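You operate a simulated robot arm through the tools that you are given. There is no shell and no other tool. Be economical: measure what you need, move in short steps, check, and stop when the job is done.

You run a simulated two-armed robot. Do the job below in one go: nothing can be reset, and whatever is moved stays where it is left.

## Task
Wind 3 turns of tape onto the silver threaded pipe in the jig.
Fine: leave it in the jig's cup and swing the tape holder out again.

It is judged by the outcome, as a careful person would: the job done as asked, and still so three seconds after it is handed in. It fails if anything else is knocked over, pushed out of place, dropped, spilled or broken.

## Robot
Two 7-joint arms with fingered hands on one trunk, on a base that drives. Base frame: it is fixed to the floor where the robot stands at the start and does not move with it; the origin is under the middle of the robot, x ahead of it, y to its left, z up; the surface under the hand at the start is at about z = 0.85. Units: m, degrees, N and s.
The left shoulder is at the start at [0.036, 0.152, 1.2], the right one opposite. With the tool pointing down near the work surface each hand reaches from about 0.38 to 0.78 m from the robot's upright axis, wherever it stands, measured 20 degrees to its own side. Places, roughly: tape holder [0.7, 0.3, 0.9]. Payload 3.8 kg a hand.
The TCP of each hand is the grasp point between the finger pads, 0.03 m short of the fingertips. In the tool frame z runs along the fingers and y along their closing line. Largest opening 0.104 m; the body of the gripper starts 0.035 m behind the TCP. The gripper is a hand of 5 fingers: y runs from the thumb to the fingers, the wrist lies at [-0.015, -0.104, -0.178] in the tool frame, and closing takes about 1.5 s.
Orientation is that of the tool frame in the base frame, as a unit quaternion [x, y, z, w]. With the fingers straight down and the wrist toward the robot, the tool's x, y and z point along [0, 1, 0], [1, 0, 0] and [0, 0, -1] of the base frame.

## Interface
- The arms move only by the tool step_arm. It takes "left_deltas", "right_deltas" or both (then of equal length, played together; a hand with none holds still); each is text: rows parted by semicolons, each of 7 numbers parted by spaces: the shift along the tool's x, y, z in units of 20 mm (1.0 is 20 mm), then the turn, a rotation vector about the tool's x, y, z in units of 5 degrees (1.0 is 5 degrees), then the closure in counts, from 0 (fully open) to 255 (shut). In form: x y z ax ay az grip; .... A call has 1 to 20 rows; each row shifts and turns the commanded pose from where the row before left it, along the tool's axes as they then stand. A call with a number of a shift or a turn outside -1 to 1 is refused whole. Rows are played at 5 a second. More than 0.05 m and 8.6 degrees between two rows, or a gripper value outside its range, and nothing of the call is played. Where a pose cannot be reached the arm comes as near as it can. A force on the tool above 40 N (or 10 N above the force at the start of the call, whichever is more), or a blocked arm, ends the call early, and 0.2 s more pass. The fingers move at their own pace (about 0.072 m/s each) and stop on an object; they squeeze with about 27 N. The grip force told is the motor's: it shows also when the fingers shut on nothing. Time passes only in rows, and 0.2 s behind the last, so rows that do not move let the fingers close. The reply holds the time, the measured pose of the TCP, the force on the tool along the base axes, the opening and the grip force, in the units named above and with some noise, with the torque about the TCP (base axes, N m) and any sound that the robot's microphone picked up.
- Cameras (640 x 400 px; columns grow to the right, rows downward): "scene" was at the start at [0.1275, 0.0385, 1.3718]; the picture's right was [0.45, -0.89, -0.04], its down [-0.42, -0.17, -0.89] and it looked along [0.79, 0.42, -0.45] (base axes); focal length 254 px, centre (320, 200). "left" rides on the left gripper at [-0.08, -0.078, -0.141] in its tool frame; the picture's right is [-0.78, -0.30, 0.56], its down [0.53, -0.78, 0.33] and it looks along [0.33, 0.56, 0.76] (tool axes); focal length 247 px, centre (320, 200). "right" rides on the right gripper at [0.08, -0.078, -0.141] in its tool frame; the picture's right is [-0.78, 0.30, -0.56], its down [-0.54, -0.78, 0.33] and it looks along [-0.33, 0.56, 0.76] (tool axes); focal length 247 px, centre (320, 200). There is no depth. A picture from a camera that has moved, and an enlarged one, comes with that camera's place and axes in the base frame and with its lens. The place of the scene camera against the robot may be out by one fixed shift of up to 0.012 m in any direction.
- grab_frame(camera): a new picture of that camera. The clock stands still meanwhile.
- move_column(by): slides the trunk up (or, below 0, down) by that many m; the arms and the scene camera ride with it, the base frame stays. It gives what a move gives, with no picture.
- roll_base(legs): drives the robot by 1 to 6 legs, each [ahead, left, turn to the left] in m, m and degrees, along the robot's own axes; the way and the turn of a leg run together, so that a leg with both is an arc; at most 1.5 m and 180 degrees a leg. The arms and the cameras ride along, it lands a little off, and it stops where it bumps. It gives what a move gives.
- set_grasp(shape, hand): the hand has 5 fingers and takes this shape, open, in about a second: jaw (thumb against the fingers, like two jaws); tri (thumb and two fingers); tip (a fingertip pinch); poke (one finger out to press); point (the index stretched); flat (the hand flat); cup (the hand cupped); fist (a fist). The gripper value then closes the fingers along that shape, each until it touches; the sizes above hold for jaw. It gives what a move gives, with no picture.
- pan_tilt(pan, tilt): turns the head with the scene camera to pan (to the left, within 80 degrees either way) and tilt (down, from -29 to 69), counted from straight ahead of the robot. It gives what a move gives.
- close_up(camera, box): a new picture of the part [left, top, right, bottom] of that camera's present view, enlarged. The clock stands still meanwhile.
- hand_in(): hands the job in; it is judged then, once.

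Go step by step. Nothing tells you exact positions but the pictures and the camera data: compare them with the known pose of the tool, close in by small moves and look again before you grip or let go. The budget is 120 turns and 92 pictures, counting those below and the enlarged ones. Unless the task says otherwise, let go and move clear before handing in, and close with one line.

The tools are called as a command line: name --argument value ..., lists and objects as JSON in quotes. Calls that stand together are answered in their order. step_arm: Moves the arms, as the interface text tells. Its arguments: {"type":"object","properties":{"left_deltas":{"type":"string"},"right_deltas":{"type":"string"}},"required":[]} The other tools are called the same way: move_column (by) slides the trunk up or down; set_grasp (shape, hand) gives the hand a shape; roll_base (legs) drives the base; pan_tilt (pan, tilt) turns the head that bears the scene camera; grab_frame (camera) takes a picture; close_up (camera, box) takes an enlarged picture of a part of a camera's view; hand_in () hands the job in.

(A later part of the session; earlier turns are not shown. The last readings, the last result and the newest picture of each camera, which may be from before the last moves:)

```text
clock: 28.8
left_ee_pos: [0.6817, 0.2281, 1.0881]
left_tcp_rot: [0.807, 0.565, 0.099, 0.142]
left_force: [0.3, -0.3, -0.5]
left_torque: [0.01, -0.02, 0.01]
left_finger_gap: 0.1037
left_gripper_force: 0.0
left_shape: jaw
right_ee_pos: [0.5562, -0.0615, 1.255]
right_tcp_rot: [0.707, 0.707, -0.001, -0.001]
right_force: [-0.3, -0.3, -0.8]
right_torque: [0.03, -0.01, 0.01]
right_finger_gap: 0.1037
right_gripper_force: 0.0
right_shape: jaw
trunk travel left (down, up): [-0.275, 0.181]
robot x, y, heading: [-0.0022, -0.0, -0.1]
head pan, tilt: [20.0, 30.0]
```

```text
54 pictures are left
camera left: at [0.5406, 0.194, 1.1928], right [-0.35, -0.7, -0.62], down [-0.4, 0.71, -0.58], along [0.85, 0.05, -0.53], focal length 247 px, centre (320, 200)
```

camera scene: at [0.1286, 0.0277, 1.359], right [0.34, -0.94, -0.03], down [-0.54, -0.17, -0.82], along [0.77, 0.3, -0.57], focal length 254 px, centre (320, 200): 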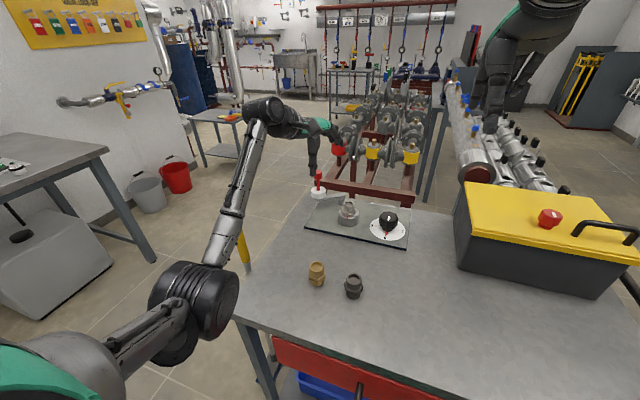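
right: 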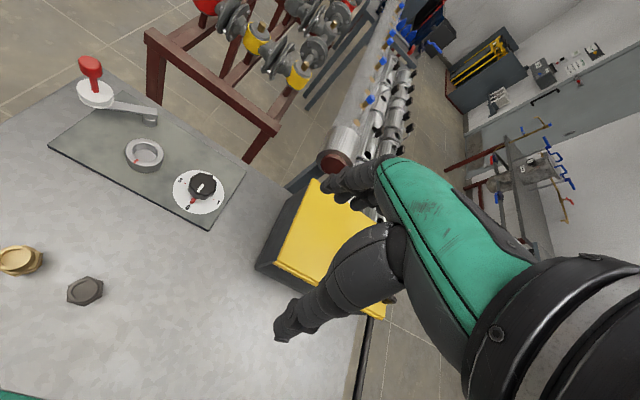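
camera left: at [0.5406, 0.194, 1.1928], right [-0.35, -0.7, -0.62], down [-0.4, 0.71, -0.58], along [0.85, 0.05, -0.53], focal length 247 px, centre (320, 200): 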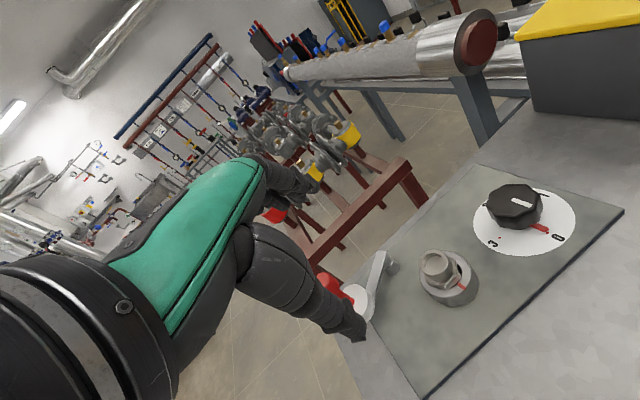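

The handle knob is confirmed at about (0.736, 0.267, 0.985). I'll move to the approach line just behind and above it.

step_arm --left_deltas ".92 -.06 .12 0 0 0 0;.92 -.06 .12 0 0 0 0;.92 -.06 .12 0 0 0 0;0 0 1 0 0 0 0;0 0 1 0 0 0 0;0 0 0 0 0 0 0"

close_up --camera "scene" --box '[260, 110, 420, 250]'

close_up --camera "left" --box '[200, 140, 480, 400]'

```text
clock: 30.2
left_ee_pos: [0.714, 0.2768, 1.0413]
left_tcp_rot: [0.807, 0.565, 0.099, 0.142]
left_force: [0.0, 0.2, -0.2]
left_torque: [0.03, 0.02, 0.05]
left_finger_gap: 0.1038
left_gripper_force: 0.0
left_shape: jaw
right_ee_pos: [0.5569, -0.0614, 1.257]
right_tcp_rot: [0.707, 0.707, 0.0, -0.001]
right_force: [0.6, -1.6, 0.1]
right_torque: [0.0, -0.04, 0.02]
right_finger_gap: 0.1037
right_gripper_force: 0.0
right_shape: jaw
trunk travel left (down, up): [-0.275, 0.181]
robot x, y, heading: [0.0002, 0.0014, -0.1]
head pan, tilt: [20.0, 30.0]
```

```text
2.86 times, centred on (340, 180) of scene
camera zoom: at [0.1283, 0.0278, 1.3591], right [0.34, -0.94, -0.03], down [-0.54, -0.17, -0.82], along [0.77, 0.3, -0.57], focal length 727 px, centre (263, 257)
```

zoom: 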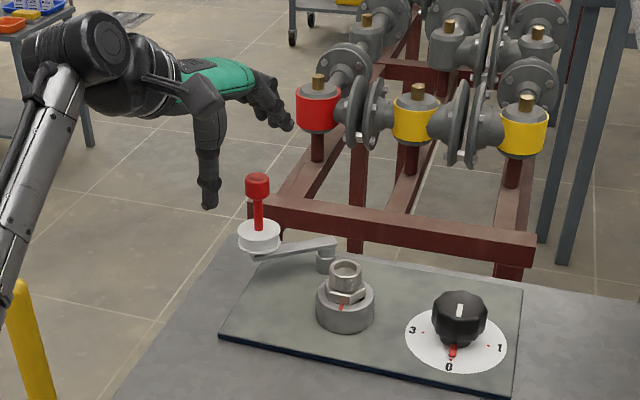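

```text
1.54 times, centred on (340, 270) of left
camera zoom: at [0.5716, 0.242, 1.1472], right [-0.35, -0.7, -0.62], down [-0.4, 0.71, -0.58], along [0.85, 0.05, -0.52], focal length 380 px, centre (289, 92)
```

zoom: 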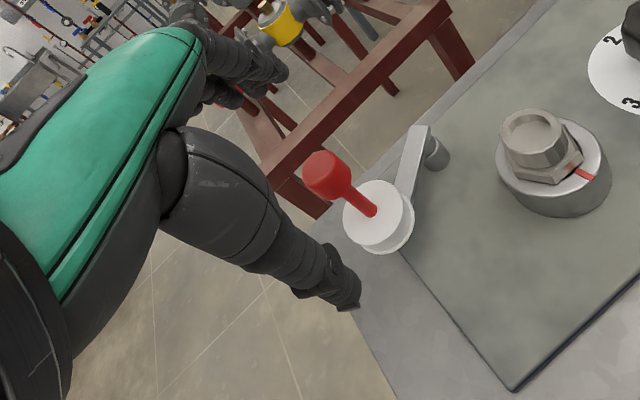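

Knob at about (0.74, 0.271, 0.985), between the thumb and fingers along the approach. I'll advance onto it.

step_arm --left_deltas ".08 .14 .8 0 0 0 0;.08 .14 .8 0 0 0 0;0 0 .8 0 0 0 0;0 0 .75 0 0 0 0;0 0 0 0 0 0 0"

close_up --camera "scene" --box '[270, 120, 390, 230]'

close_up --camera "left" --box '[200, 140, 480, 400]'

```text
clock: 31.4
left_ee_pos: [0.7395, 0.2704, 0.9846]
left_tcp_rot: [0.807, 0.565, 0.099, 0.142]
left_force: [0.0, -0.4, 0.0]
left_torque: [0.02, 0.0, 0.02]
left_finger_gap: 0.1035
left_gripper_force: 0.1
left_shape: jaw
right_ee_pos: [0.5572, -0.0605, 1.2553]
right_tcp_rot: [0.707, 0.707, 0.0, -0.001]
right_force: [0.1, 0.0, 0.2]
right_torque: [0.01, 0.01, 0.03]
right_finger_gap: 0.1035
right_gripper_force: 0.1
right_shape: jaw
trunk travel left (down, up): [-0.275, 0.181]
robot x, y, heading: [0.0012, -0.0013, 0.2]
head pan, tilt: [20.0, 30.0]
```

```text
3.64 times, centred on (330, 175) of scene
camera zoom: at [0.1284, 0.0278, 1.3591], right [0.34, -0.94, -0.03], down [-0.54, -0.17, -0.82], along [0.77, 0.3, -0.57], focal length 925 px, centre (284, 291)
```

zoom: 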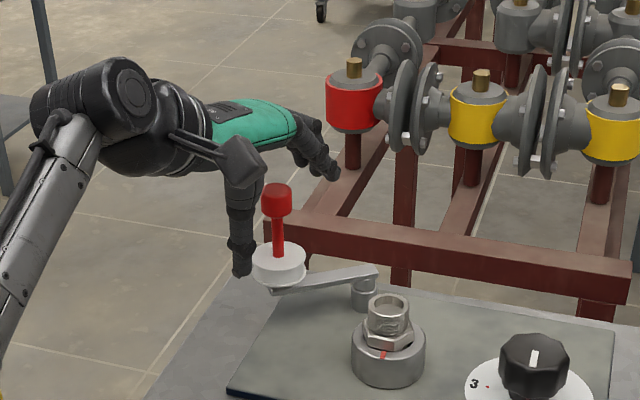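

```text
1.54 times, centred on (340, 270) of left
camera zoom: at [0.598, 0.2353, 1.0897], right [-0.35, -0.7, -0.62], down [-0.4, 0.71, -0.58], along [0.85, 0.05, -0.53], focal length 380 px, centre (289, 92)
```

zoom: 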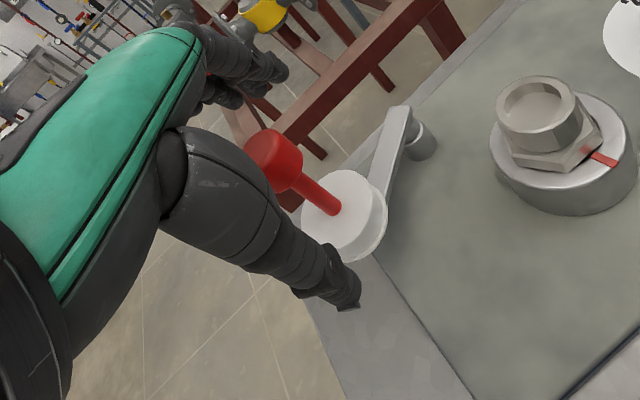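

The knob lies at the grasp point, but the thumb tip is low near the tape roll. I'll back off 8 mm and close on the knob.

step_arm --left_deltas "0 0 -.4 0 0 0 0;0 0 0 0 0 0 120;0 0 0 0 0 0 255;0 0 0 0 0 0 255;0 0 0 0 0 0 255;0 0 0 0 0 0 255;0 0 0 0 0 0 255;0 0 0 0 0 0 255;0 0 0 0 0 0 255"

close_up --camera "scene" --box '[270, 120, 390, 230]'

close_up --camera "left" --box '[200, 140, 480, 400]'

```text
clock: 33.4
left_ee_pos: [0.7376, 0.2715, 0.9911]
left_tcp_rot: [0.807, 0.566, 0.099, 0.14]
left_force: [-6.0, -1.8, -9.9]
left_torque: [-0.11, -0.06, -0.08]
left_finger_gap: 0.0179
left_gripper_force: 26.6
left_shape: jaw
right_ee_pos: [0.5577, -0.0607, 1.2552]
right_tcp_rot: [0.707, 0.708, -0.001, -0.001]
right_force: [0.1, -1.0, 0.0]
right_torque: [0.02, -0.01, -0.01]
right_finger_gap: 0.1037
right_gripper_force: 0.1
right_shape: jaw
trunk travel left (down, up): [-0.275, 0.181]
robot x, y, heading: [0.0002, -0.0024, -0.1]
head pan, tilt: [20.0, 30.0]
```

```text
3.64 times, centred on (330, 175) of scene
camera zoom: at [0.129, 0.028, 1.3589], right [0.34, -0.94, -0.03], down [-0.54, -0.17, -0.82], along [0.77, 0.3, -0.57], focal length 925 px, centre (284, 291)
```

zoom: 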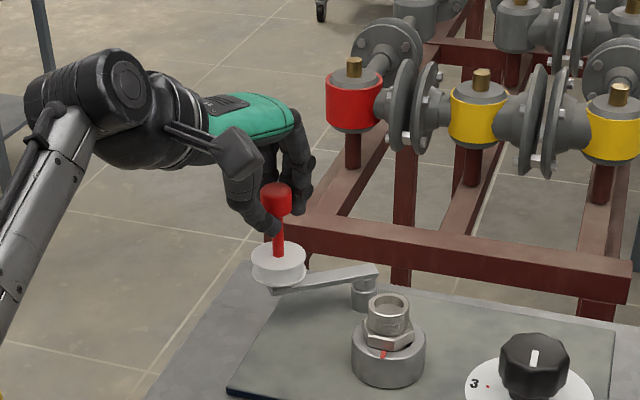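

```text
1.54 times, centred on (340, 270) of left
camera zoom: at [0.5955, 0.2364, 1.0959], right [-0.35, -0.7, -0.62], down [-0.4, 0.71, -0.58], along [0.85, 0.05, -0.53], focal length 380 px, centre (289, 92)
```

zoom: 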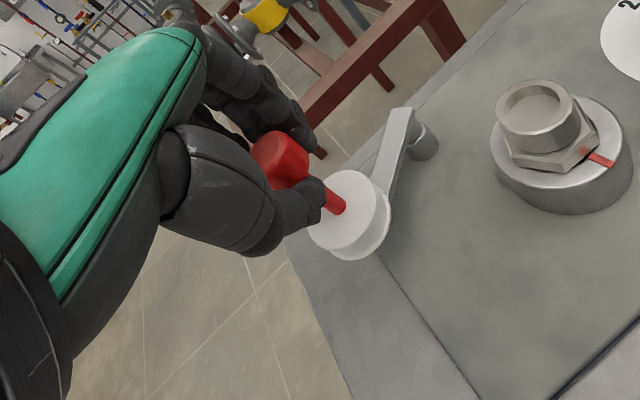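

The stem is held. I'll swing it counter-clockwise about its pivot, which I put at about (0.766, 0.204), in small arc steps. The first 30° then a check.

step_arm --left_deltas "0 -.1 .25 0 0 0 255;-.216 -.218 -.079 0 .342 -.94 255;-.216 -.218 -.079 0 .342 -.94 255;-.216 -.218 -.079 0 .342 -.94 255;-.216 -.218 -.079 0 .342 -.94 255;-.216 -.218 -.079 0 .342 -.94 255;-.216 -.218 -.079 0 .342 -.94 255;0 0 0 0 0 0 255"

close_up --camera "scene" --box '[270, 120, 390, 230]'

```text
clock: 35.2
left_ee_pos: [0.7081, 0.2449, 0.9851]
left_tcp_rot: [0.634, 0.754, 0.133, 0.11]
left_force: [17.6, -13.7, -2.0]
left_torque: [-0.2, -0.47, -0.41]
left_finger_gap: 0.0166
left_gripper_force: 27.3
left_shape: jaw
right_ee_pos: [0.5613, -0.0633, 1.2536]
right_tcp_rot: [0.707, 0.707, -0.001, -0.001]
right_force: [-0.9, 1.0, 0.0]
right_torque: [0.04, 0.02, 0.03]
right_finger_gap: 0.1039
right_gripper_force: 0.0
right_shape: jaw
trunk travel left (down, up): [-0.275, 0.181]
robot x, y, heading: [0.0008, -0.0021, 0.0]
head pan, tilt: [20.0, 30.0]
```

```text
3.64 times, centred on (330, 175) of scene
camera zoom: at [0.1325, 0.0252, 1.3587], right [0.34, -0.94, -0.03], down [-0.55, -0.17, -0.82], along [0.77, 0.3, -0.57], focal length 925 px, centre (284, 291)
```

zoom: 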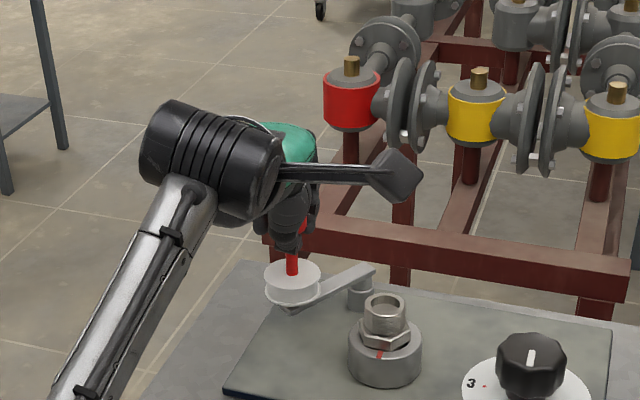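

The handle moved, but about 22 N of inward radial force shows that my arc is too wide. I'll correct inward and continue.

step_arm --left_deltas "-.15 .13 .05 0 0 0 255;-.26 -.18 -.065 0 .342 -.94 255;-.26 -.18 -.065 0 .342 -.94 255;-.26 -.18 -.065 0 .342 -.94 255;-.26 -.18 -.065 0 .342 -.94 255;0 0 0 0 0 0 255"

close_up --camera "scene" --box '[270, 120, 390, 230]'

```text
clock: 36.6
left_ee_pos: [0.7023, 0.2205, 0.986]
left_tcp_rot: [0.492, 0.853, 0.15, 0.087]
left_force: [14.8, -6.1, -3.4]
left_torque: [-0.05, -0.31, -0.36]
left_finger_gap: 0.0171
left_gripper_force: 27.4
left_shape: jaw
right_ee_pos: [0.5593, -0.0624, 1.254]
right_tcp_rot: [0.707, 0.707, -0.001, -0.002]
right_force: [0.6, 0.2, -0.3]
right_torque: [0.05, 0.02, 0.01]
right_finger_gap: 0.1036
right_gripper_force: 0.0
right_shape: jaw
trunk travel left (down, up): [-0.275, 0.181]
robot x, y, heading: [-0.0003, -0.0008, -0.1]
head pan, tilt: [20.0, 30.0]
```

```text
3.64 times, centred on (330, 175) of scene
camera zoom: at [0.1322, 0.0268, 1.3587], right [0.34, -0.94, -0.03], down [-0.55, -0.17, -0.82], along [0.77, 0.3, -0.57], focal length 925 px, centre (284, 291)
```

zoom: 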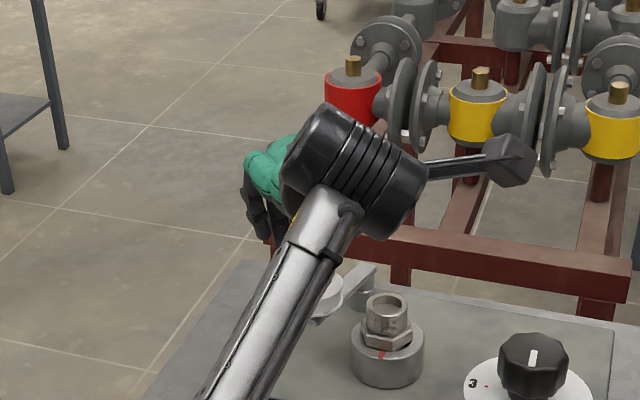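

The roll is now near the fitting. I'll continue in small steps toward contact, with some inward correction.

step_arm --left_deltas "-.35 0 0 0 0 0 255;-.3 -.1 -.03 0 0 0 255;0 0 0 0 0 0 255"

close_up --camera "scene" --box '[300, 160, 400, 240]'

close_up --camera "left" --box '[280, 160, 520, 400]'

close_up --camera "right" --box '[40, 40, 260, 240]'

```text
clock: 37.4
left_ee_pos: [0.7044, 0.2112, 0.9852]
left_tcp_rot: [0.491, 0.854, 0.15, 0.085]
left_force: [-3.7, 0.6, -6.1]
left_torque: [0.06, 0.0, 0.07]
left_finger_gap: 0.0173
left_gripper_force: 26.8
left_shape: jaw
right_ee_pos: [0.5559, -0.0615, 1.256]
right_tcp_rot: [0.706, 0.708, 0.0, -0.001]
right_force: [-0.2, -0.3, 0.1]
right_torque: [0.01, 0.0, -0.02]
right_finger_gap: 0.1038
right_gripper_force: 0.0
right_shape: jaw
trunk travel left (down, up): [-0.275, 0.181]
robot x, y, heading: [-0.0019, 0.0019, 0.1]
head pan, tilt: [20.0, 30.0]
```

```text
5.00 times, centred on (350, 200) of scene
camera zoom: at [0.1282, 0.0284, 1.359], right [0.34, -0.94, -0.03], down [-0.54, -0.17, -0.82], along [0.77, 0.3, -0.57], focal length 1272 px, centre (170, 200)
```

zoom: 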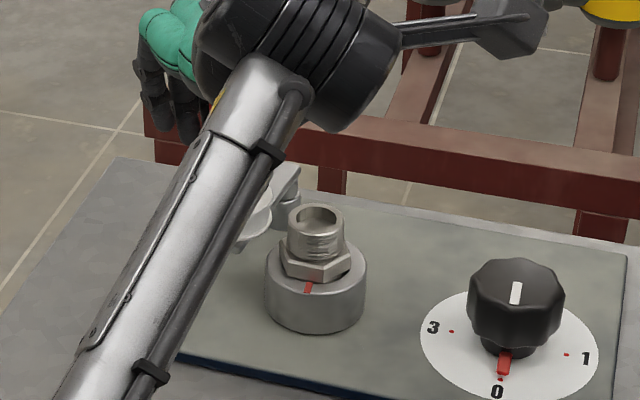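

```text
1.67 times, centred on (400, 280) of left
camera zoom: at [0.6396, 0.0805, 1.0905], right [0.31, -0.71, -0.63], down [-0.8, 0.15, -0.58], along [0.51, 0.68, -0.53], focal length 412 px, centre (187, 67)
```

zoom: 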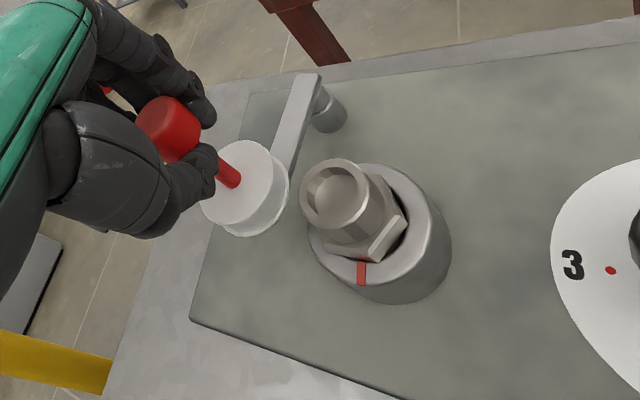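

```text
2.00 times, centred on (150, 140) of right
camera zoom: at [0.4786, 0.0196, 1.3972], right [0.3, -0.78, 0.56], down [-0.78, -0.54, -0.33], along [0.56, -0.33, -0.76], focal length 494 px, centre (660, 320)
```

zoom: 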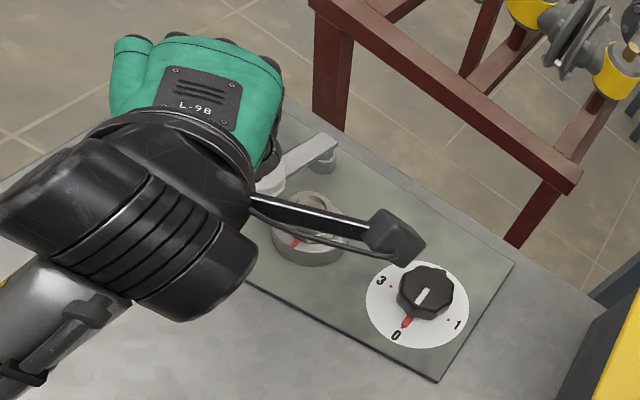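

The left camera shows a gap of about 8 mm between the roll and the fitting. I'll close it in small steps.

step_arm --left_deltas "-.2 -.04 -.01 0 0 0 255;-.2 -.04 -.01 0 0 0 255;0 0 0 0 0 0 255"

close_up --camera "left" --box '[280, 160, 520, 400]'

```text
clock: 38.2
left_ee_pos: [0.7069, 0.2019, 0.9854]
left_tcp_rot: [0.492, 0.853, 0.149, 0.085]
left_force: [-9.9, 0.3, -11.2]
left_torque: [-0.08, 0.17, 0.12]
left_finger_gap: 0.0173
left_gripper_force: 27.5
left_shape: jaw
right_ee_pos: [0.5549, -0.0601, 1.2556]
right_tcp_rot: [0.707, 0.707, -0.001, -0.001]
right_force: [-0.1, -0.3, 0.3]
right_torque: [0.0, -0.02, 0.03]
right_finger_gap: 0.1039
right_gripper_force: 0.0
right_shape: jaw
trunk travel left (down, up): [-0.275, 0.181]
robot x, y, heading: [0.0007, -0.0008, -0.0]
head pan, tilt: [20.0, 30.0]
```

```text
1.67 times, centred on (400, 280) of left
camera zoom: at [0.6422, 0.0719, 1.0901], right [0.31, -0.72, -0.62], down [-0.8, 0.15, -0.58], along [0.51, 0.68, -0.53], focal length 412 px, centre (187, 67)
```

zoom: 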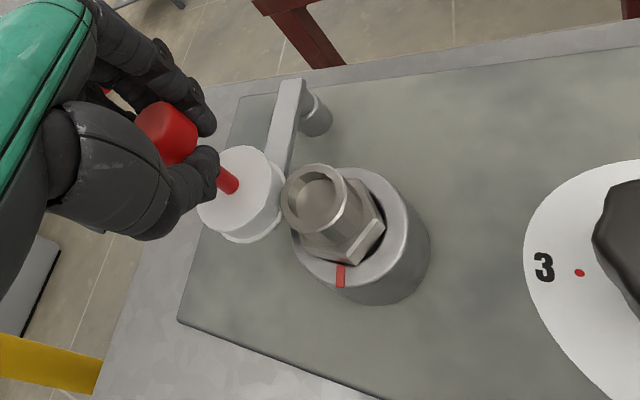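

Almost touching, with the radial force now outward. I'll ease that and make the last few millimetres to contact.

step_arm --left_deltas "-.07 -.3 .05 0 0 0 255;-.2 -.1 -.03 0 0 0 255;-.1 -.05 -.02 0 0 0 255;0 0 0 0 0 0 255"

close_up --camera "left" --box '[280, 160, 520, 400]'

```text
clock: 39.2
left_ee_pos: [0.7056, 0.1947, 0.9817]
left_tcp_rot: [0.491, 0.854, 0.15, 0.086]
left_force: [-0.7, 13.7, -8.6]
left_torque: [0.03, 0.11, 0.12]
left_finger_gap: 0.0158
left_gripper_force: 27.0
left_shape: jaw
right_ee_pos: [0.5576, -0.0571, 1.2549]
right_tcp_rot: [0.706, 0.708, -0.001, 0.0]
right_force: [1.2, 0.7, -0.2]
right_torque: [0.01, -0.01, 0.05]
right_finger_gap: 0.1036
right_gripper_force: 0.1
right_shape: jaw
trunk travel left (down, up): [-0.275, 0.181]
robot x, y, heading: [0.001, 0.0029, -0.1]
head pan, tilt: [20.0, 30.0]
```

```text
1.67 times, centred on (400, 280) of left
camera zoom: at [0.6403, 0.0646, 1.087], right [0.31, -0.72, -0.62], down [-0.8, 0.15, -0.58], along [0.51, 0.68, -0.53], focal length 412 px, centre (187, 67)
```

zoom: 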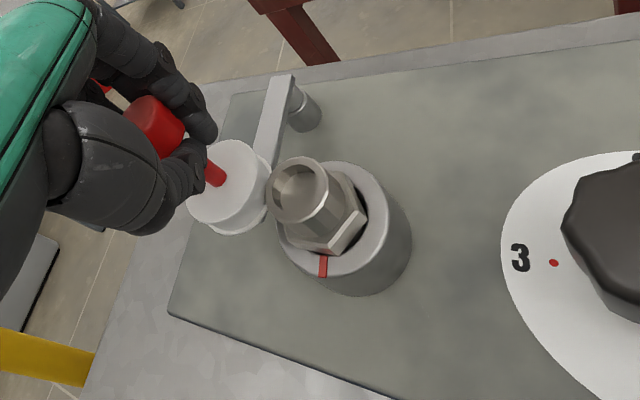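

The roll now presses on the fitting with about 14 N. I'll ease off slightly, release the handle and withdraw the left hand so it's clear of the dial.

step_arm --left_deltas ".08 .04 .1 0 0 0 255;0 0 0 0 0 0 180;0 0 0 0 0 0 80;0 0 0 0 0 0 0;0 0 0 0 0 0 0;0 0 0 0 0 0 0;0 0 0 0 0 0 0;0 0 -.5 0 0 0 0;0 0 -.9 0 0 0 0;0 0 -.9 0 0 0 0;0 0 -.9 0 0 0 0;0 0 -.9 0 0 0 0;.5 -.5 -.7 0 0 0 0;.5 -.5 -.7 0 0 0 0;.7 -.7 0 0 0 .5 0;.7 -.7 0 0 0 1 0;.7 -.7 0 0 0 1 0;.7 -.7 0 0 0 1 0;.7 -.7 0 0 0 1 0;0 0 0 0 0 0 0"

close_up --camera "scene" --box '[280, 140, 440, 250]'

grab_frame --camera "right"

```text
clock: 43.4
left_ee_pos: [0.5582, 0.2221, 1.0576]
left_tcp_rot: [0.649, 0.74, 0.165, 0.056]
left_force: [0.0, 0.3, 0.4]
left_torque: [0.0, 0.0, -0.04]
left_finger_gap: 0.1038
left_gripper_force: 0.0
left_shape: jaw
right_ee_pos: [0.5582, -0.0612, 1.2571]
right_tcp_rot: [0.707, 0.707, -0.001, -0.001]
right_force: [0.5, 0.4, -0.2]
right_torque: [0.0, 0.01, 0.01]
right_finger_gap: 0.104
right_gripper_force: 0.1
right_shape: jaw
trunk travel left (down, up): [-0.275, 0.181]
robot x, y, heading: [-0.0034, -0.0013, 0.0]
head pan, tilt: [20.0, 30.0]
```

```text
3.64 times, centred on (360, 195) of scene
camera zoom: at [0.1287, 0.0274, 1.359], right [0.34, -0.94, -0.03], down [-0.54, -0.17, -0.82], along [0.77, 0.3, -0.57], focal length 925 px, centre (174, 218)
```

zoom: 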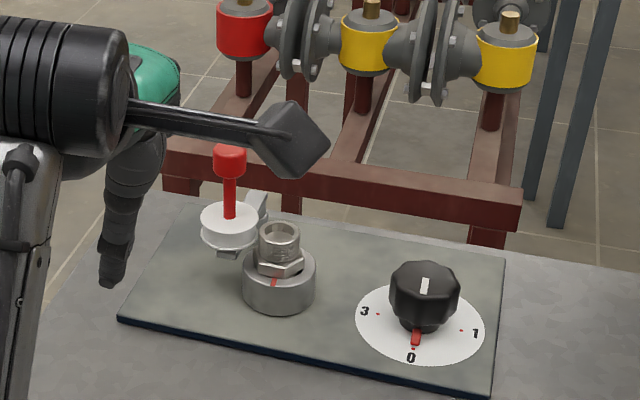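

```text
39 pictures are left
camera right: at [0.4791, 0.0184, 1.3972], right [0.3, -0.78, 0.56], down [-0.78, -0.53, -0.33], along [0.55, -0.33, -0.76], focal length 247 px, centre (320, 200)
```

right: 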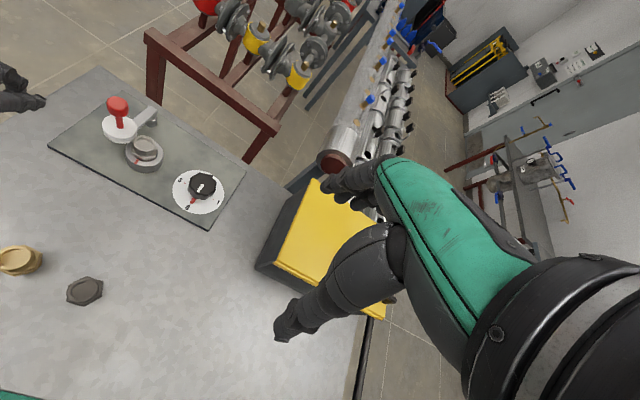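

The holder stays against the fitting. Next I'll clear the left hand to the left and bring the right hand over the dial knob at about (0.705, 0.048).

step_arm --left_deltas "1 0 -.5 0 0 0 0;1 0 -.5 0 0 0 0;1 0 0 0 0 0 0;1 0 0 0 0 0 0;1 0 0 0 0 0 0;0 0 0 0 0 0 0;0 0 0 0 0 0 0;0 0 0 0 0 0 0;0 0 0 0 0 0 0;0 0 0 0 0 0 0;0 0 0 0 0 0 0;0 0 0 0 0 0 0;0 0 0 0 0 0 0" --right_deltas "0 0 0 0 0 0 0;.454 .617 .988 0 0 0 0;.454 .617 .988 0 0 0 0;.454 .617 .988 0 0 0 0;.454 .617 .988 0 0 0 0;.454 .617 .988 0 0 0 0;.454 .617 .988 0 0 0 0;.454 .617 .988 0 0 0 0;.454 .617 .988 0 0 0 0;.454 .617 .988 0 0 0 0;.454 .617 .988 0 0 0 0;.454 .617 .988 0 0 0 0;.454 .617 .988 0 0 0 0"

grab_frame --camera "right"

grab_frame --camera "scene"

```text
clock: 46.2
left_ee_pos: [0.5373, 0.3176, 1.0908]
left_tcp_rot: [0.649, 0.741, 0.165, 0.055]
left_force: [0.2, 1.0, -0.4]
left_torque: [-0.03, 0.01, -0.02]
left_finger_gap: 0.1035
left_gripper_force: 0.1
left_shape: jaw
right_ee_pos: [0.7038, 0.0493, 1.018]
right_tcp_rot: [0.707, 0.707, -0.001, 0.0]
right_force: [0.1, 0.6, 0.1]
right_torque: [-0.02, -0.02, 0.0]
right_finger_gap: 0.1033
right_gripper_force: 0.0
right_shape: jaw
trunk travel left (down, up): [-0.275, 0.181]
robot x, y, heading: [-0.0024, -0.0006, 0.1]
head pan, tilt: [20.0, 30.0]
```

```text
38 pictures are left
camera right: at [0.6265, 0.1299, 1.1587], right [0.3, -0.78, 0.56], down [-0.78, -0.54, -0.33], along [0.56, -0.33, -0.76], focal length 247 px, centre (320, 200)
```

right: 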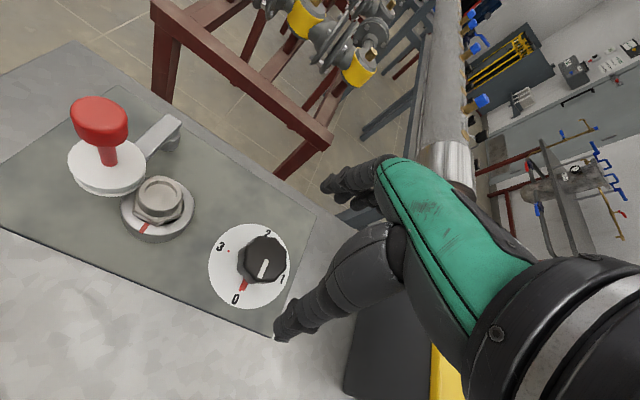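

```text
37 pictures are left
camera scene: at [0.1288, 0.0293, 1.359], right [0.34, -0.94, -0.03], down [-0.54, -0.17, -0.82], along [0.77, 0.3, -0.57], focal length 254 px, centre (320, 200)
```

scene: 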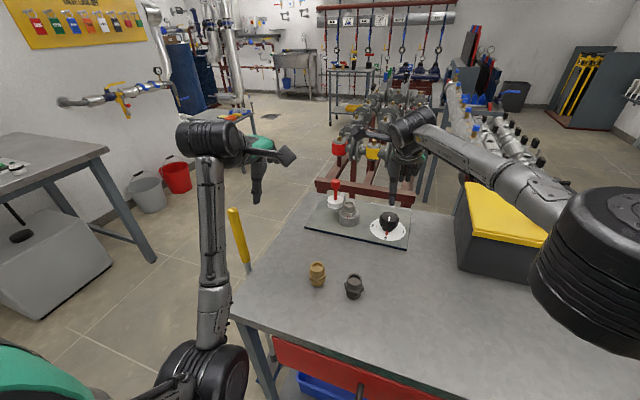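

The dial knob is under the right hand, at roughly (0.707, 0.053). I'll lower to just above it and look.

step_arm --right_deltas ".1 .1 .9 0 0 0 0;.1 .1 .9 0 0 0 0;0 0 .9 0 0 0 0;0 0 0 0 0 0 0"

close_up --camera "right" --box '[160, 160, 400, 360]'

close_up --camera "scene" --box '[310, 130, 450, 250]'

```text
clock: 47.2
left_ee_pos: [0.5385, 0.3171, 1.0913]
left_tcp_rot: [0.649, 0.741, 0.164, 0.056]
left_force: [0.3, -0.3, 0.0]
left_torque: [-0.01, 0.0, 0.0]
left_finger_gap: 0.1036
left_gripper_force: 0.0
left_shape: jaw
right_ee_pos: [0.7043, 0.0506, 0.9619]
right_tcp_rot: [0.707, 0.707, 0.0, 0.0]
right_force: [1.3, -0.4, -0.1]
right_torque: [-0.01, -0.01, 0.03]
right_finger_gap: 0.1038
right_gripper_force: 0.1
right_shape: jaw
right hand out of reach, approached as far as the arm can: row 3
trunk travel left (down, up): [-0.275, 0.181]
robot x, y, heading: [-0.0009, 0.004, 0.1]
head pan, tilt: [20.0, 30.0]
```

```text
2.00 times, centred on (280, 260) of right
camera zoom: at [0.6264, 0.1297, 1.1041], right [0.3, -0.78, 0.56], down [-0.78, -0.54, -0.33], along [0.56, -0.33, -0.76], focal length 494 px, centre (400, 80)
```

zoom: 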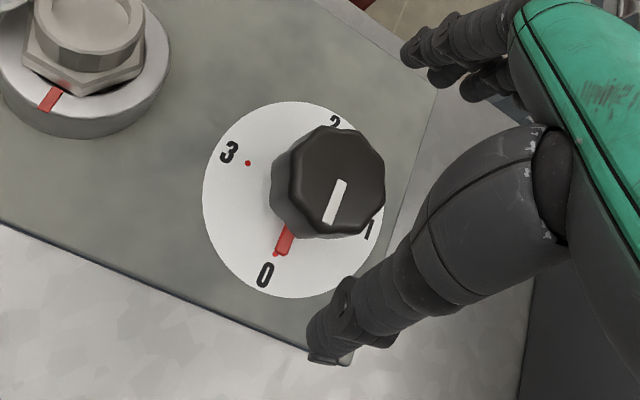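

```text
3.33 times, centred on (380, 190) of scene
camera zoom: at [0.1285, 0.0279, 1.3591], right [0.34, -0.94, -0.03], down [-0.54, -0.17, -0.82], along [0.77, 0.3, -0.57], focal length 848 px, centre (120, 233)
```

zoom: 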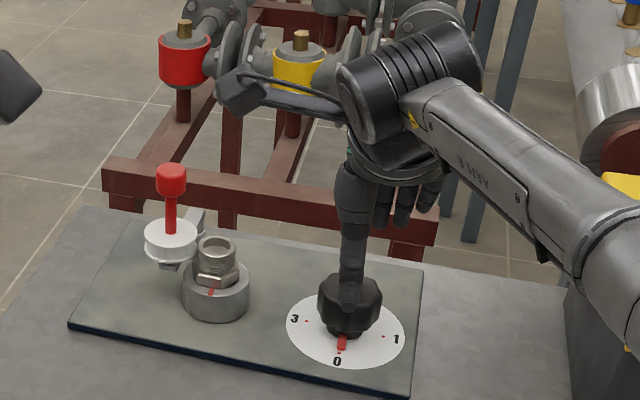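

Reach is marginal with a vertical hand, so I'll rise a bit, yaw slightly clockwise and tilt the fingers forward 20°. That leaves room for counter-clockwise turning strokes.

step_arm --right_deltas ".1 0 -.8 0 0 0 0;0 0 0 -1 0 0 0;0 0 0 -1 0 0 0;0 0 0 -1 0 0 0;0 0 0 -1 0 0 0;0 0 0 0 -.342 .94 0;0 0 0 0 -.342 .94 0;0 0 0 0 0 0 0"

close_up --camera "right" --box '[160, 160, 400, 360]'

```text
clock: 49.0
left_ee_pos: [0.5379, 0.3165, 1.0901]
left_tcp_rot: [0.65, 0.74, 0.165, 0.057]
left_force: [-0.2, -0.3, 0.4]
left_torque: [0.01, 0.0, 0.01]
left_finger_gap: 0.1037
left_gripper_force: 0.1
left_shape: jaw
right_ee_pos: [0.7408, 0.0488, 0.9737]
right_tcp_rot: [0.74, 0.649, 0.114, 0.131]
right_force: [0.2, 0.8, 0.6]
right_torque: [0.02, 0.02, 0.03]
right_finger_gap: 0.1036
right_gripper_force: 0.0
right_shape: jaw
right hand out of reach, approached as far as the arm can: row 2, 3, 4, 5, 7
trunk travel left (down, up): [-0.275, 0.181]
robot x, y, heading: [0.0029, -0.0022, -0.2]
head pan, tilt: [20.0, 30.0]
```

```text
2.00 times, centred on (280, 260) of right
camera zoom: at [0.6315, 0.1439, 1.0803], right [-0.01, -0.78, 0.62], down [-0.68, -0.45, -0.58], along [0.73, -0.43, -0.53], focal length 494 px, centre (400, 80)
```

zoom: 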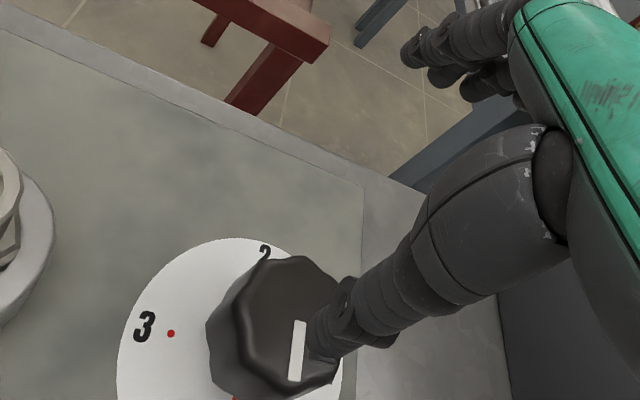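

The arm drifted forward while tilting and the thumb is near the knob. I'll back up along the finger axis and recentre above the knob.

step_arm --right_deltas "0 0 -.8 0 0 0 0;0 0 -.8 0 0 0 0;.06 -.7 0 0 0 0 0;0 -.7 0 0 0 0 0;0 0 0 0 0 0 0"

close_up --camera "right" --box '[160, 160, 400, 360]'

```text
clock: 50.2
left_ee_pos: [0.5376, 0.3168, 1.091]
left_tcp_rot: [0.649, 0.741, 0.164, 0.056]
left_force: [-0.9, 0.2, -1.3]
left_torque: [-0.01, 0.01, -0.02]
left_finger_gap: 0.1037
left_gripper_force: 0.0
left_shape: jaw
right_ee_pos: [0.7039, 0.0559, 0.9955]
right_tcp_rot: [0.755, 0.633, 0.111, 0.132]
right_force: [0.9, -0.2, 0.2]
right_torque: [0.02, -0.03, -0.01]
right_finger_gap: 0.1037
right_gripper_force: 0.1
right_shape: jaw
trunk travel left (down, up): [-0.275, 0.181]
robot x, y, heading: [-0.0005, 0.0002, -0.0]
head pan, tilt: [20.0, 30.0]
```

```text
2.00 times, centred on (280, 260) of right
camera zoom: at [0.599, 0.1556, 1.1014], right [-0.05, -0.78, 0.62], down [-0.7, -0.42, -0.58], along [0.71, -0.47, -0.53], focal length 494 px, centre (400, 80)
```

zoom: 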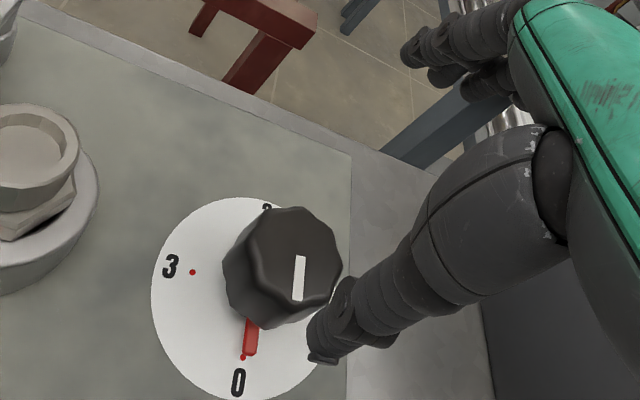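

Reachable and centred. I'll lower around the knob while keeping the thumb clear of the near edge.

step_arm --right_deltas "-.04 -.4 .8 0 0 0 0;-.04 -.4 .8 0 0 0 0;-.04 -.35 .8 0 0 0 0;0 0 0 .5 0 0 0;0 0 0 .5 0 0 0;0 0 0 0 0 0 0"

close_up --camera "right" --box '[160, 160, 400, 360]'

close_up --camera "scene" --box '[340, 150, 440, 250]'

```text
clock: 51.6
left_ee_pos: [0.5382, 0.3164, 1.0901]
left_tcp_rot: [0.649, 0.74, 0.164, 0.056]
left_force: [-0.1, -0.7, 0.0]
left_torque: [0.01, -0.04, 0.0]
left_finger_gap: 0.1035
left_gripper_force: 0.1
left_shape: jaw
right_ee_pos: [0.6999, 0.0559, 0.9423]
right_tcp_rot: [0.76, 0.637, 0.083, 0.099]
right_force: [0.1, 0.8, 0.1]
right_torque: [-0.04, 0.04, -0.01]
right_finger_gap: 0.1034
right_gripper_force: 0.1
right_shape: jaw
trunk travel left (down, up): [-0.275, 0.181]
robot x, y, heading: [0.0002, -0.0017, -0.1]
head pan, tilt: [20.0, 30.0]
```

```text
2.00 times, centred on (280, 260) of right
camera zoom: at [0.6035, 0.153, 1.0583], right [0.01, -0.79, 0.61], down [-0.75, -0.41, -0.52], along [0.66, -0.46, -0.59], focal length 494 px, centre (400, 80)
```

zoom: 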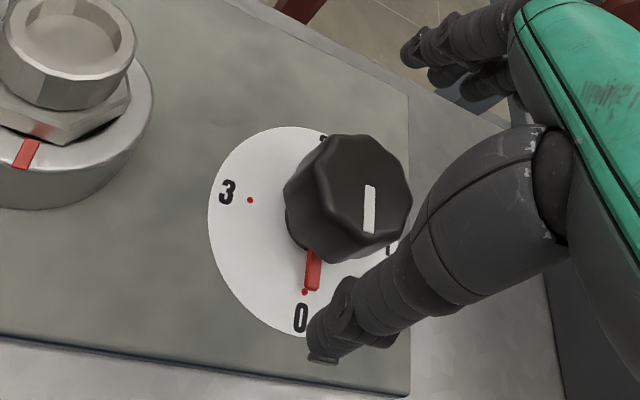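

```text
4.00 times, centred on (390, 200) of scene
camera zoom: at [0.1286, 0.0278, 1.3591], right [0.34, -0.94, -0.03], down [-0.54, -0.17, -0.82], along [0.77, 0.3, -0.57], focal length 1017 px, centre (40, 200)
```

zoom: 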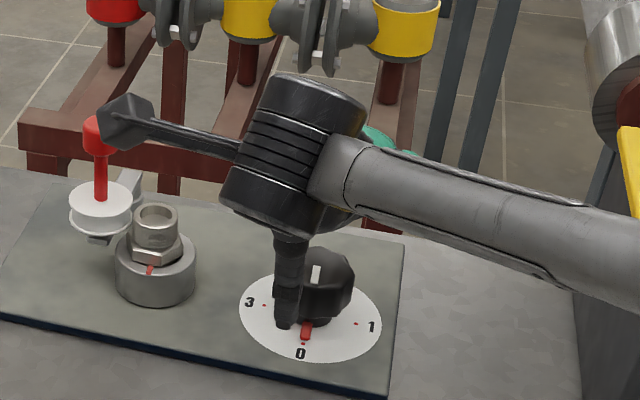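

The knob sits between thumb and fingers at about (0.703, 0.056). I'll lower another 2 cm and close on it.

step_arm --right_deltas ".02 -.1 .55 0 0 0 0;0 -.1 .55 0 0 0 0;0 0 0 0 0 0 120;0 0 0 0 0 0 255;0 0 0 0 0 0 255;0 0 0 0 0 0 255;0 0 0 0 0 0 255;0 0 0 0 0 0 255"

close_up --camera "right" --box '[160, 160, 400, 360]'

```text
clock: 53.4
left_ee_pos: [0.5372, 0.3172, 1.0911]
left_tcp_rot: [0.649, 0.74, 0.164, 0.056]
left_force: [0.7, 0.1, 0.3]
left_torque: [0.01, 0.0, 0.0]
left_finger_gap: 0.1035
left_gripper_force: 0.2
left_shape: jaw
right_ee_pos: [0.7006, 0.0547, 0.9185]
right_tcp_rot: [0.76, 0.637, 0.083, 0.098]
right_force: [-5.0, 0.7, -2.7]
right_torque: [0.05, 0.26, -0.03]
right_finger_gap: 0.044
right_gripper_force: 26.8
right_shape: jaw
trunk travel left (down, up): [-0.275, 0.181]
robot x, y, heading: [-0.0004, 0.0005, 0.0]
head pan, tilt: [20.0, 30.0]
```

```text
2.00 times, centred on (280, 260) of right
camera zoom: at [0.6046, 0.153, 1.0354], right [0.01, -0.79, 0.61], down [-0.75, -0.41, -0.52], along [0.66, -0.46, -0.59], focal length 494 px, centre (400, 80)
```

zoom: 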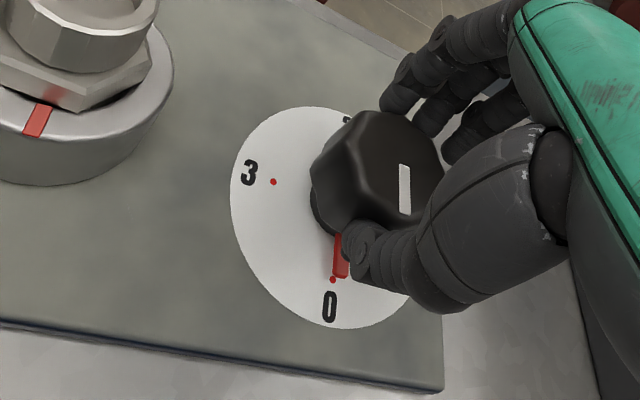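

The knob is gripped at 44 mm. I'll turn it 45° counter-clockwise, towards "1", and check what the dial and cup do.

step_arm --right_deltas "0 0 0 0 .259 -.966 255;0 0 0 0 .259 -.966 255;0 0 0 0 .259 -.966 255;0 0 0 0 .259 -.966 255;0 0 0 0 .259 -.966 255;0 0 0 0 .259 -.966 255;0 0 0 0 .259 -.966 255;0 0 0 0 .259 -.966 255;0 0 0 0 .259 -.966 255;0 0 0 0 0 0 255"

close_up --camera "right" --box '[100, 140, 400, 360]'

close_up --camera "scene" --box '[320, 170, 420, 250]'

```text
clock: 55.6
left_ee_pos: [0.5368, 0.3141, 1.0917]
left_tcp_rot: [0.649, 0.74, 0.165, 0.055]
left_force: [0.0, -0.2, 0.3]
left_torque: [0.01, 0.01, 0.02]
left_finger_gap: 0.1037
left_gripper_force: 0.0
left_shape: jaw
right_ee_pos: [0.701, 0.0509, 0.9198]
right_tcp_rot: [0.458, 0.879, 0.117, 0.059]
right_force: [-6.3, -13.6, -3.3]
right_torque: [-0.47, 0.4, -0.15]
right_finger_gap: 0.0433
right_gripper_force: 27.2
right_shape: jaw
trunk travel left (down, up): [-0.275, 0.181]
robot x, y, heading: [-0.0024, -0.0005, -0.2]
head pan, tilt: [20.0, 30.0]
```

```text
1.82 times, centred on (250, 250) of right
camera zoom: at [0.5642, 0.0532, 1.0361], right [0.56, -0.56, 0.61], down [-0.24, -0.82, -0.52], along [0.79, 0.15, -0.59], focal length 449 px, centre (447, 109)
```

zoom: 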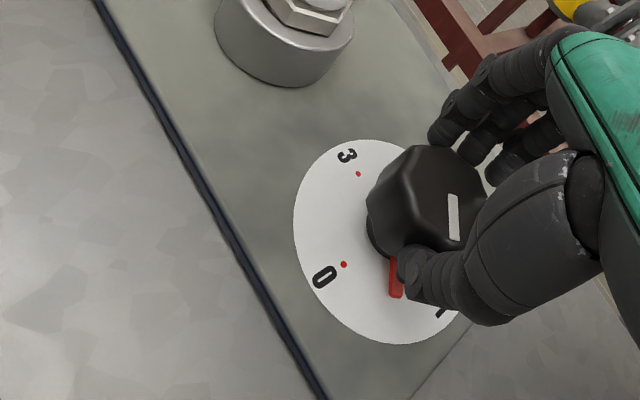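

```text
5.00 times, centred on (370, 210) of scene
camera zoom: at [0.128, 0.0253, 1.3592], right [0.34, -0.94, -0.03], down [-0.54, -0.17, -0.82], along [0.77, 0.3, -0.57], focal length 1272 px, centre (70, 150)
```

zoom: 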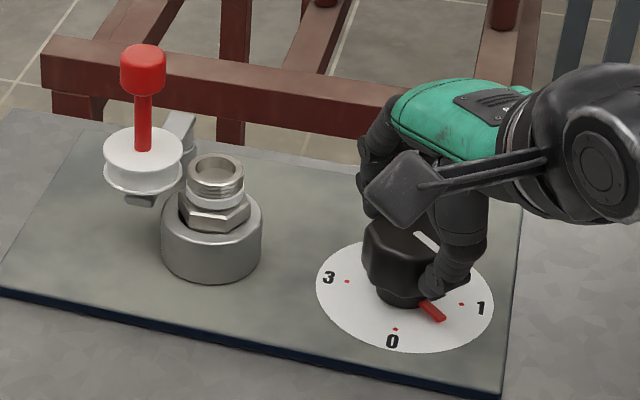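

The dial turned 45°, the cup turned with it (geared up), and a white band of tape is forming. I'll continue 35° more with a small centring correction.

step_arm --right_deltas "-.1 -.12 -.03 0 0 0 255;0 0 0 0 .259 -.966 255;0 0 0 0 .259 -.966 255;0 0 0 0 .259 -.966 255;0 0 0 0 .259 -.966 255;0 0 0 0 .259 -.966 255;0 0 0 0 .259 -.966 255;0 0 0 0 .259 -.966 255;0 0 0 0 0 0 255"

close_up --camera "scene" --box '[320, 170, 420, 250]'

```text
clock: 57.6
left_ee_pos: [0.5334, 0.3215, 1.09]
left_tcp_rot: [0.649, 0.74, 0.164, 0.058]
left_force: [-1.2, 0.1, 0.2]
left_torque: [-0.03, -0.01, -0.01]
left_finger_gap: 0.1039
left_gripper_force: 0.0
left_shape: jaw
right_ee_pos: [0.664, 0.0509, 0.9124]
right_tcp_rot: [0.414, 0.9, 0.121, 0.056]
right_force: [-5.8, 28.8, 14.6]
right_torque: [0.65, -0.65, 1.34]
right_finger_gap: 0.0379
right_gripper_force: 26.7
right_shape: jaw
right hand out of reach, approached as far as the arm can: row 2, 3, 4, 5, 6, 7, 8
trunk travel left (down, up): [-0.275, 0.181]
robot x, y, heading: [-0.0005, 0.0012, -0.2]
head pan, tilt: [20.0, 30.0]
```

```text
5.00 times, centred on (370, 210) of scene
camera zoom: at [0.1251, 0.0329, 1.3593], right [0.34, -0.94, -0.03], down [-0.54, -0.17, -0.82], along [0.77, 0.29, -0.57], focal length 1272 px, centre (70, 150)
```

zoom: 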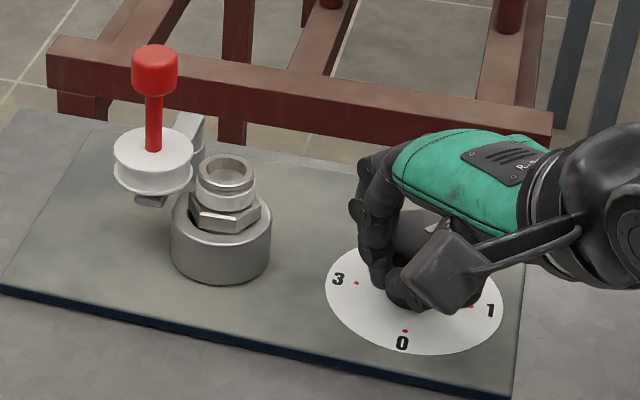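

Beyond about 40° of yaw the arm can't reach and the hand slipped back. I'll open, rise clear and check.

step_arm --right_deltas "0 0 0 0 0 0 150;0 0 0 0 0 0 0;0 0 0 0 0 0 0;0 0 0 0 0 0 0;0 0 0 0 0 0 0;0 0 0 0 0 0 0;0 0 -.5 0 0 0 0;0 0 -1 0 0 0 0;0 0 -1 0 0 0 0;0 0 -1 0 0 0 0;0 0 0 0 0 0 0"

grab_frame --camera "right"

close_up --camera "scene" --box '[310, 160, 430, 260]'

```text
clock: 60.0
left_ee_pos: [0.5378, 0.3163, 1.0909]
left_tcp_rot: [0.649, 0.74, 0.164, 0.056]
left_force: [-0.6, 0.5, -0.4]
left_torque: [0.01, 0.0, 0.0]
left_finger_gap: 0.1037
left_gripper_force: 0.1
left_shape: jaw
right_ee_pos: [0.6542, 0.0289, 0.9751]
right_tcp_rot: [0.419, 0.899, 0.117, 0.055]
right_force: [0.4, -0.5, 0.3]
right_torque: [-0.03, -0.02, 0.0]
right_finger_gap: 0.1038
right_gripper_force: 0.0
right_shape: jaw
trunk travel left (down, up): [-0.275, 0.181]
robot x, y, heading: [0.0009, -0.0009, 0.2]
head pan, tilt: [20.0, 30.0]
```

```text
26 pictures are left
camera right: at [0.5168, 0.0187, 1.0925], right [0.61, -0.5, 0.61], down [-0.17, -0.84, -0.52], along [0.78, 0.22, -0.59], focal length 247 px, centre (320, 200)
```

right: 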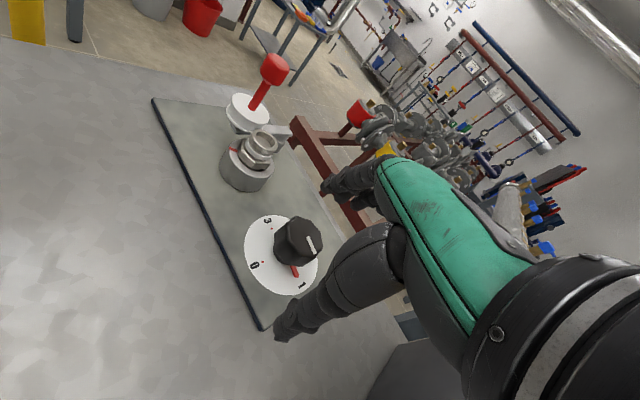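

```text
4.00 times, centred on (370, 210) of scene
camera zoom: at [0.1286, 0.0278, 1.359], right [0.34, -0.94, -0.03], down [-0.54, -0.17, -0.82], along [0.77, 0.3, -0.57], focal length 1017 px, centre (120, 160)
```

zoom: 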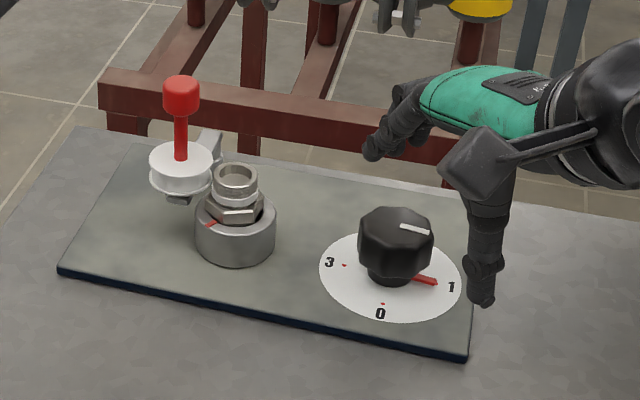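

The pointer is now almost at "1" and about 0.9 turn of tape is on. I'll rotate the hand back clockwise in the air for the next stroke.

step_arm --right_deltas "0 0 -.7 0 0 0 0;0 0 0 0 -.259 .966 0;0 0 0 0 -.259 .966 0;0 0 0 0 -.259 .966 0;0 0 0 0 -.259 .966 0;0 0 0 0 -.259 .966 0;0 0 0 0 -.259 .966 0;0 0 0 0 -.259 .966 0;0 0 0 0 -.259 .966 0;0 0 0 0 -.259 .966 0;0 0 0 0 -.259 .966 0;0 0 0 0 -.259 .966 0;0 0 0 0 -.259 .966 0;0 0 0 0 0 0 0"

```text
clock: 63.0
left_ee_pos: [0.5366, 0.3153, 1.0913]
left_tcp_rot: [0.65, 0.74, 0.165, 0.056]
left_force: [0.1, 0.7, -0.5]
left_torque: [0.0, 0.02, 0.02]
left_finger_gap: 0.1034
left_gripper_force: 0.0
left_shape: jaw
right_ee_pos: [0.6519, 0.0258, 0.9894]
right_tcp_rot: [0.813, 0.568, 0.074, 0.106]
right_force: [-1.1, 0.3, 0.0]
right_torque: [0.02, -0.01, 0.0]
right_finger_gap: 0.1038
right_gripper_force: 0.0
right_shape: jaw
trunk travel left (down, up): [-0.275, 0.181]
robot x, y, heading: [-0.0014, -0.0024, -0.1]
head pan, tilt: [20.0, 30.0]
```

The hand is at yaw −20° with no reach limit so far. I'll move over the knob, lower partway and check.

step_arm --right_deltas ".69 .6 .16 0 0 0 0;.69 .6 .16 0 0 0 0;.68 .59 .16 0 0 0 0;0 -.2 .75 0 0 0 0;0 -.2 .75 0 0 0 0;0 -.18 .67 0 0 0 0;0 0 0 0 0 0 0"

close_up --camera "right" --box '[160, 160, 400, 360]'

```text
clock: 64.6
left_ee_pos: [0.5383, 0.3158, 1.0903]
left_tcp_rot: [0.649, 0.74, 0.165, 0.055]
left_force: [-0.4, 0.1, 0.4]
left_torque: [0.03, 0.01, 0.01]
left_finger_gap: 0.1038
left_gripper_force: 0.0
left_shape: jaw
right_ee_pos: [0.7006, 0.0523, 0.944]
right_tcp_rot: [0.812, 0.569, 0.075, 0.106]
right_force: [0.6, 0.1, 0.2]
right_torque: [0.01, -0.01, 0.01]
right_finger_gap: 0.1038
right_gripper_force: 0.0
right_shape: jaw
trunk travel left (down, up): [-0.275, 0.181]
robot x, y, heading: [-0.0021, 0.0001, -0.1]
head pan, tilt: [20.0, 30.0]
```

```text
2.00 times, centred on (280, 260) of right
camera zoom: at [0.6236, 0.1666, 1.0606], right [-0.13, -0.78, 0.61], down [-0.81, -0.28, -0.52], along [0.57, -0.56, -0.59], focal length 494 px, centre (400, 80)
```

zoom: 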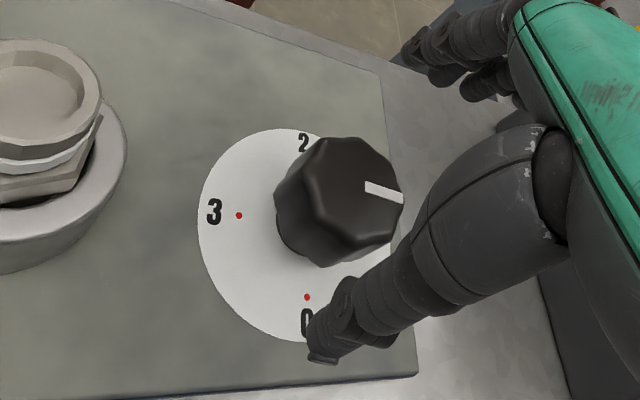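

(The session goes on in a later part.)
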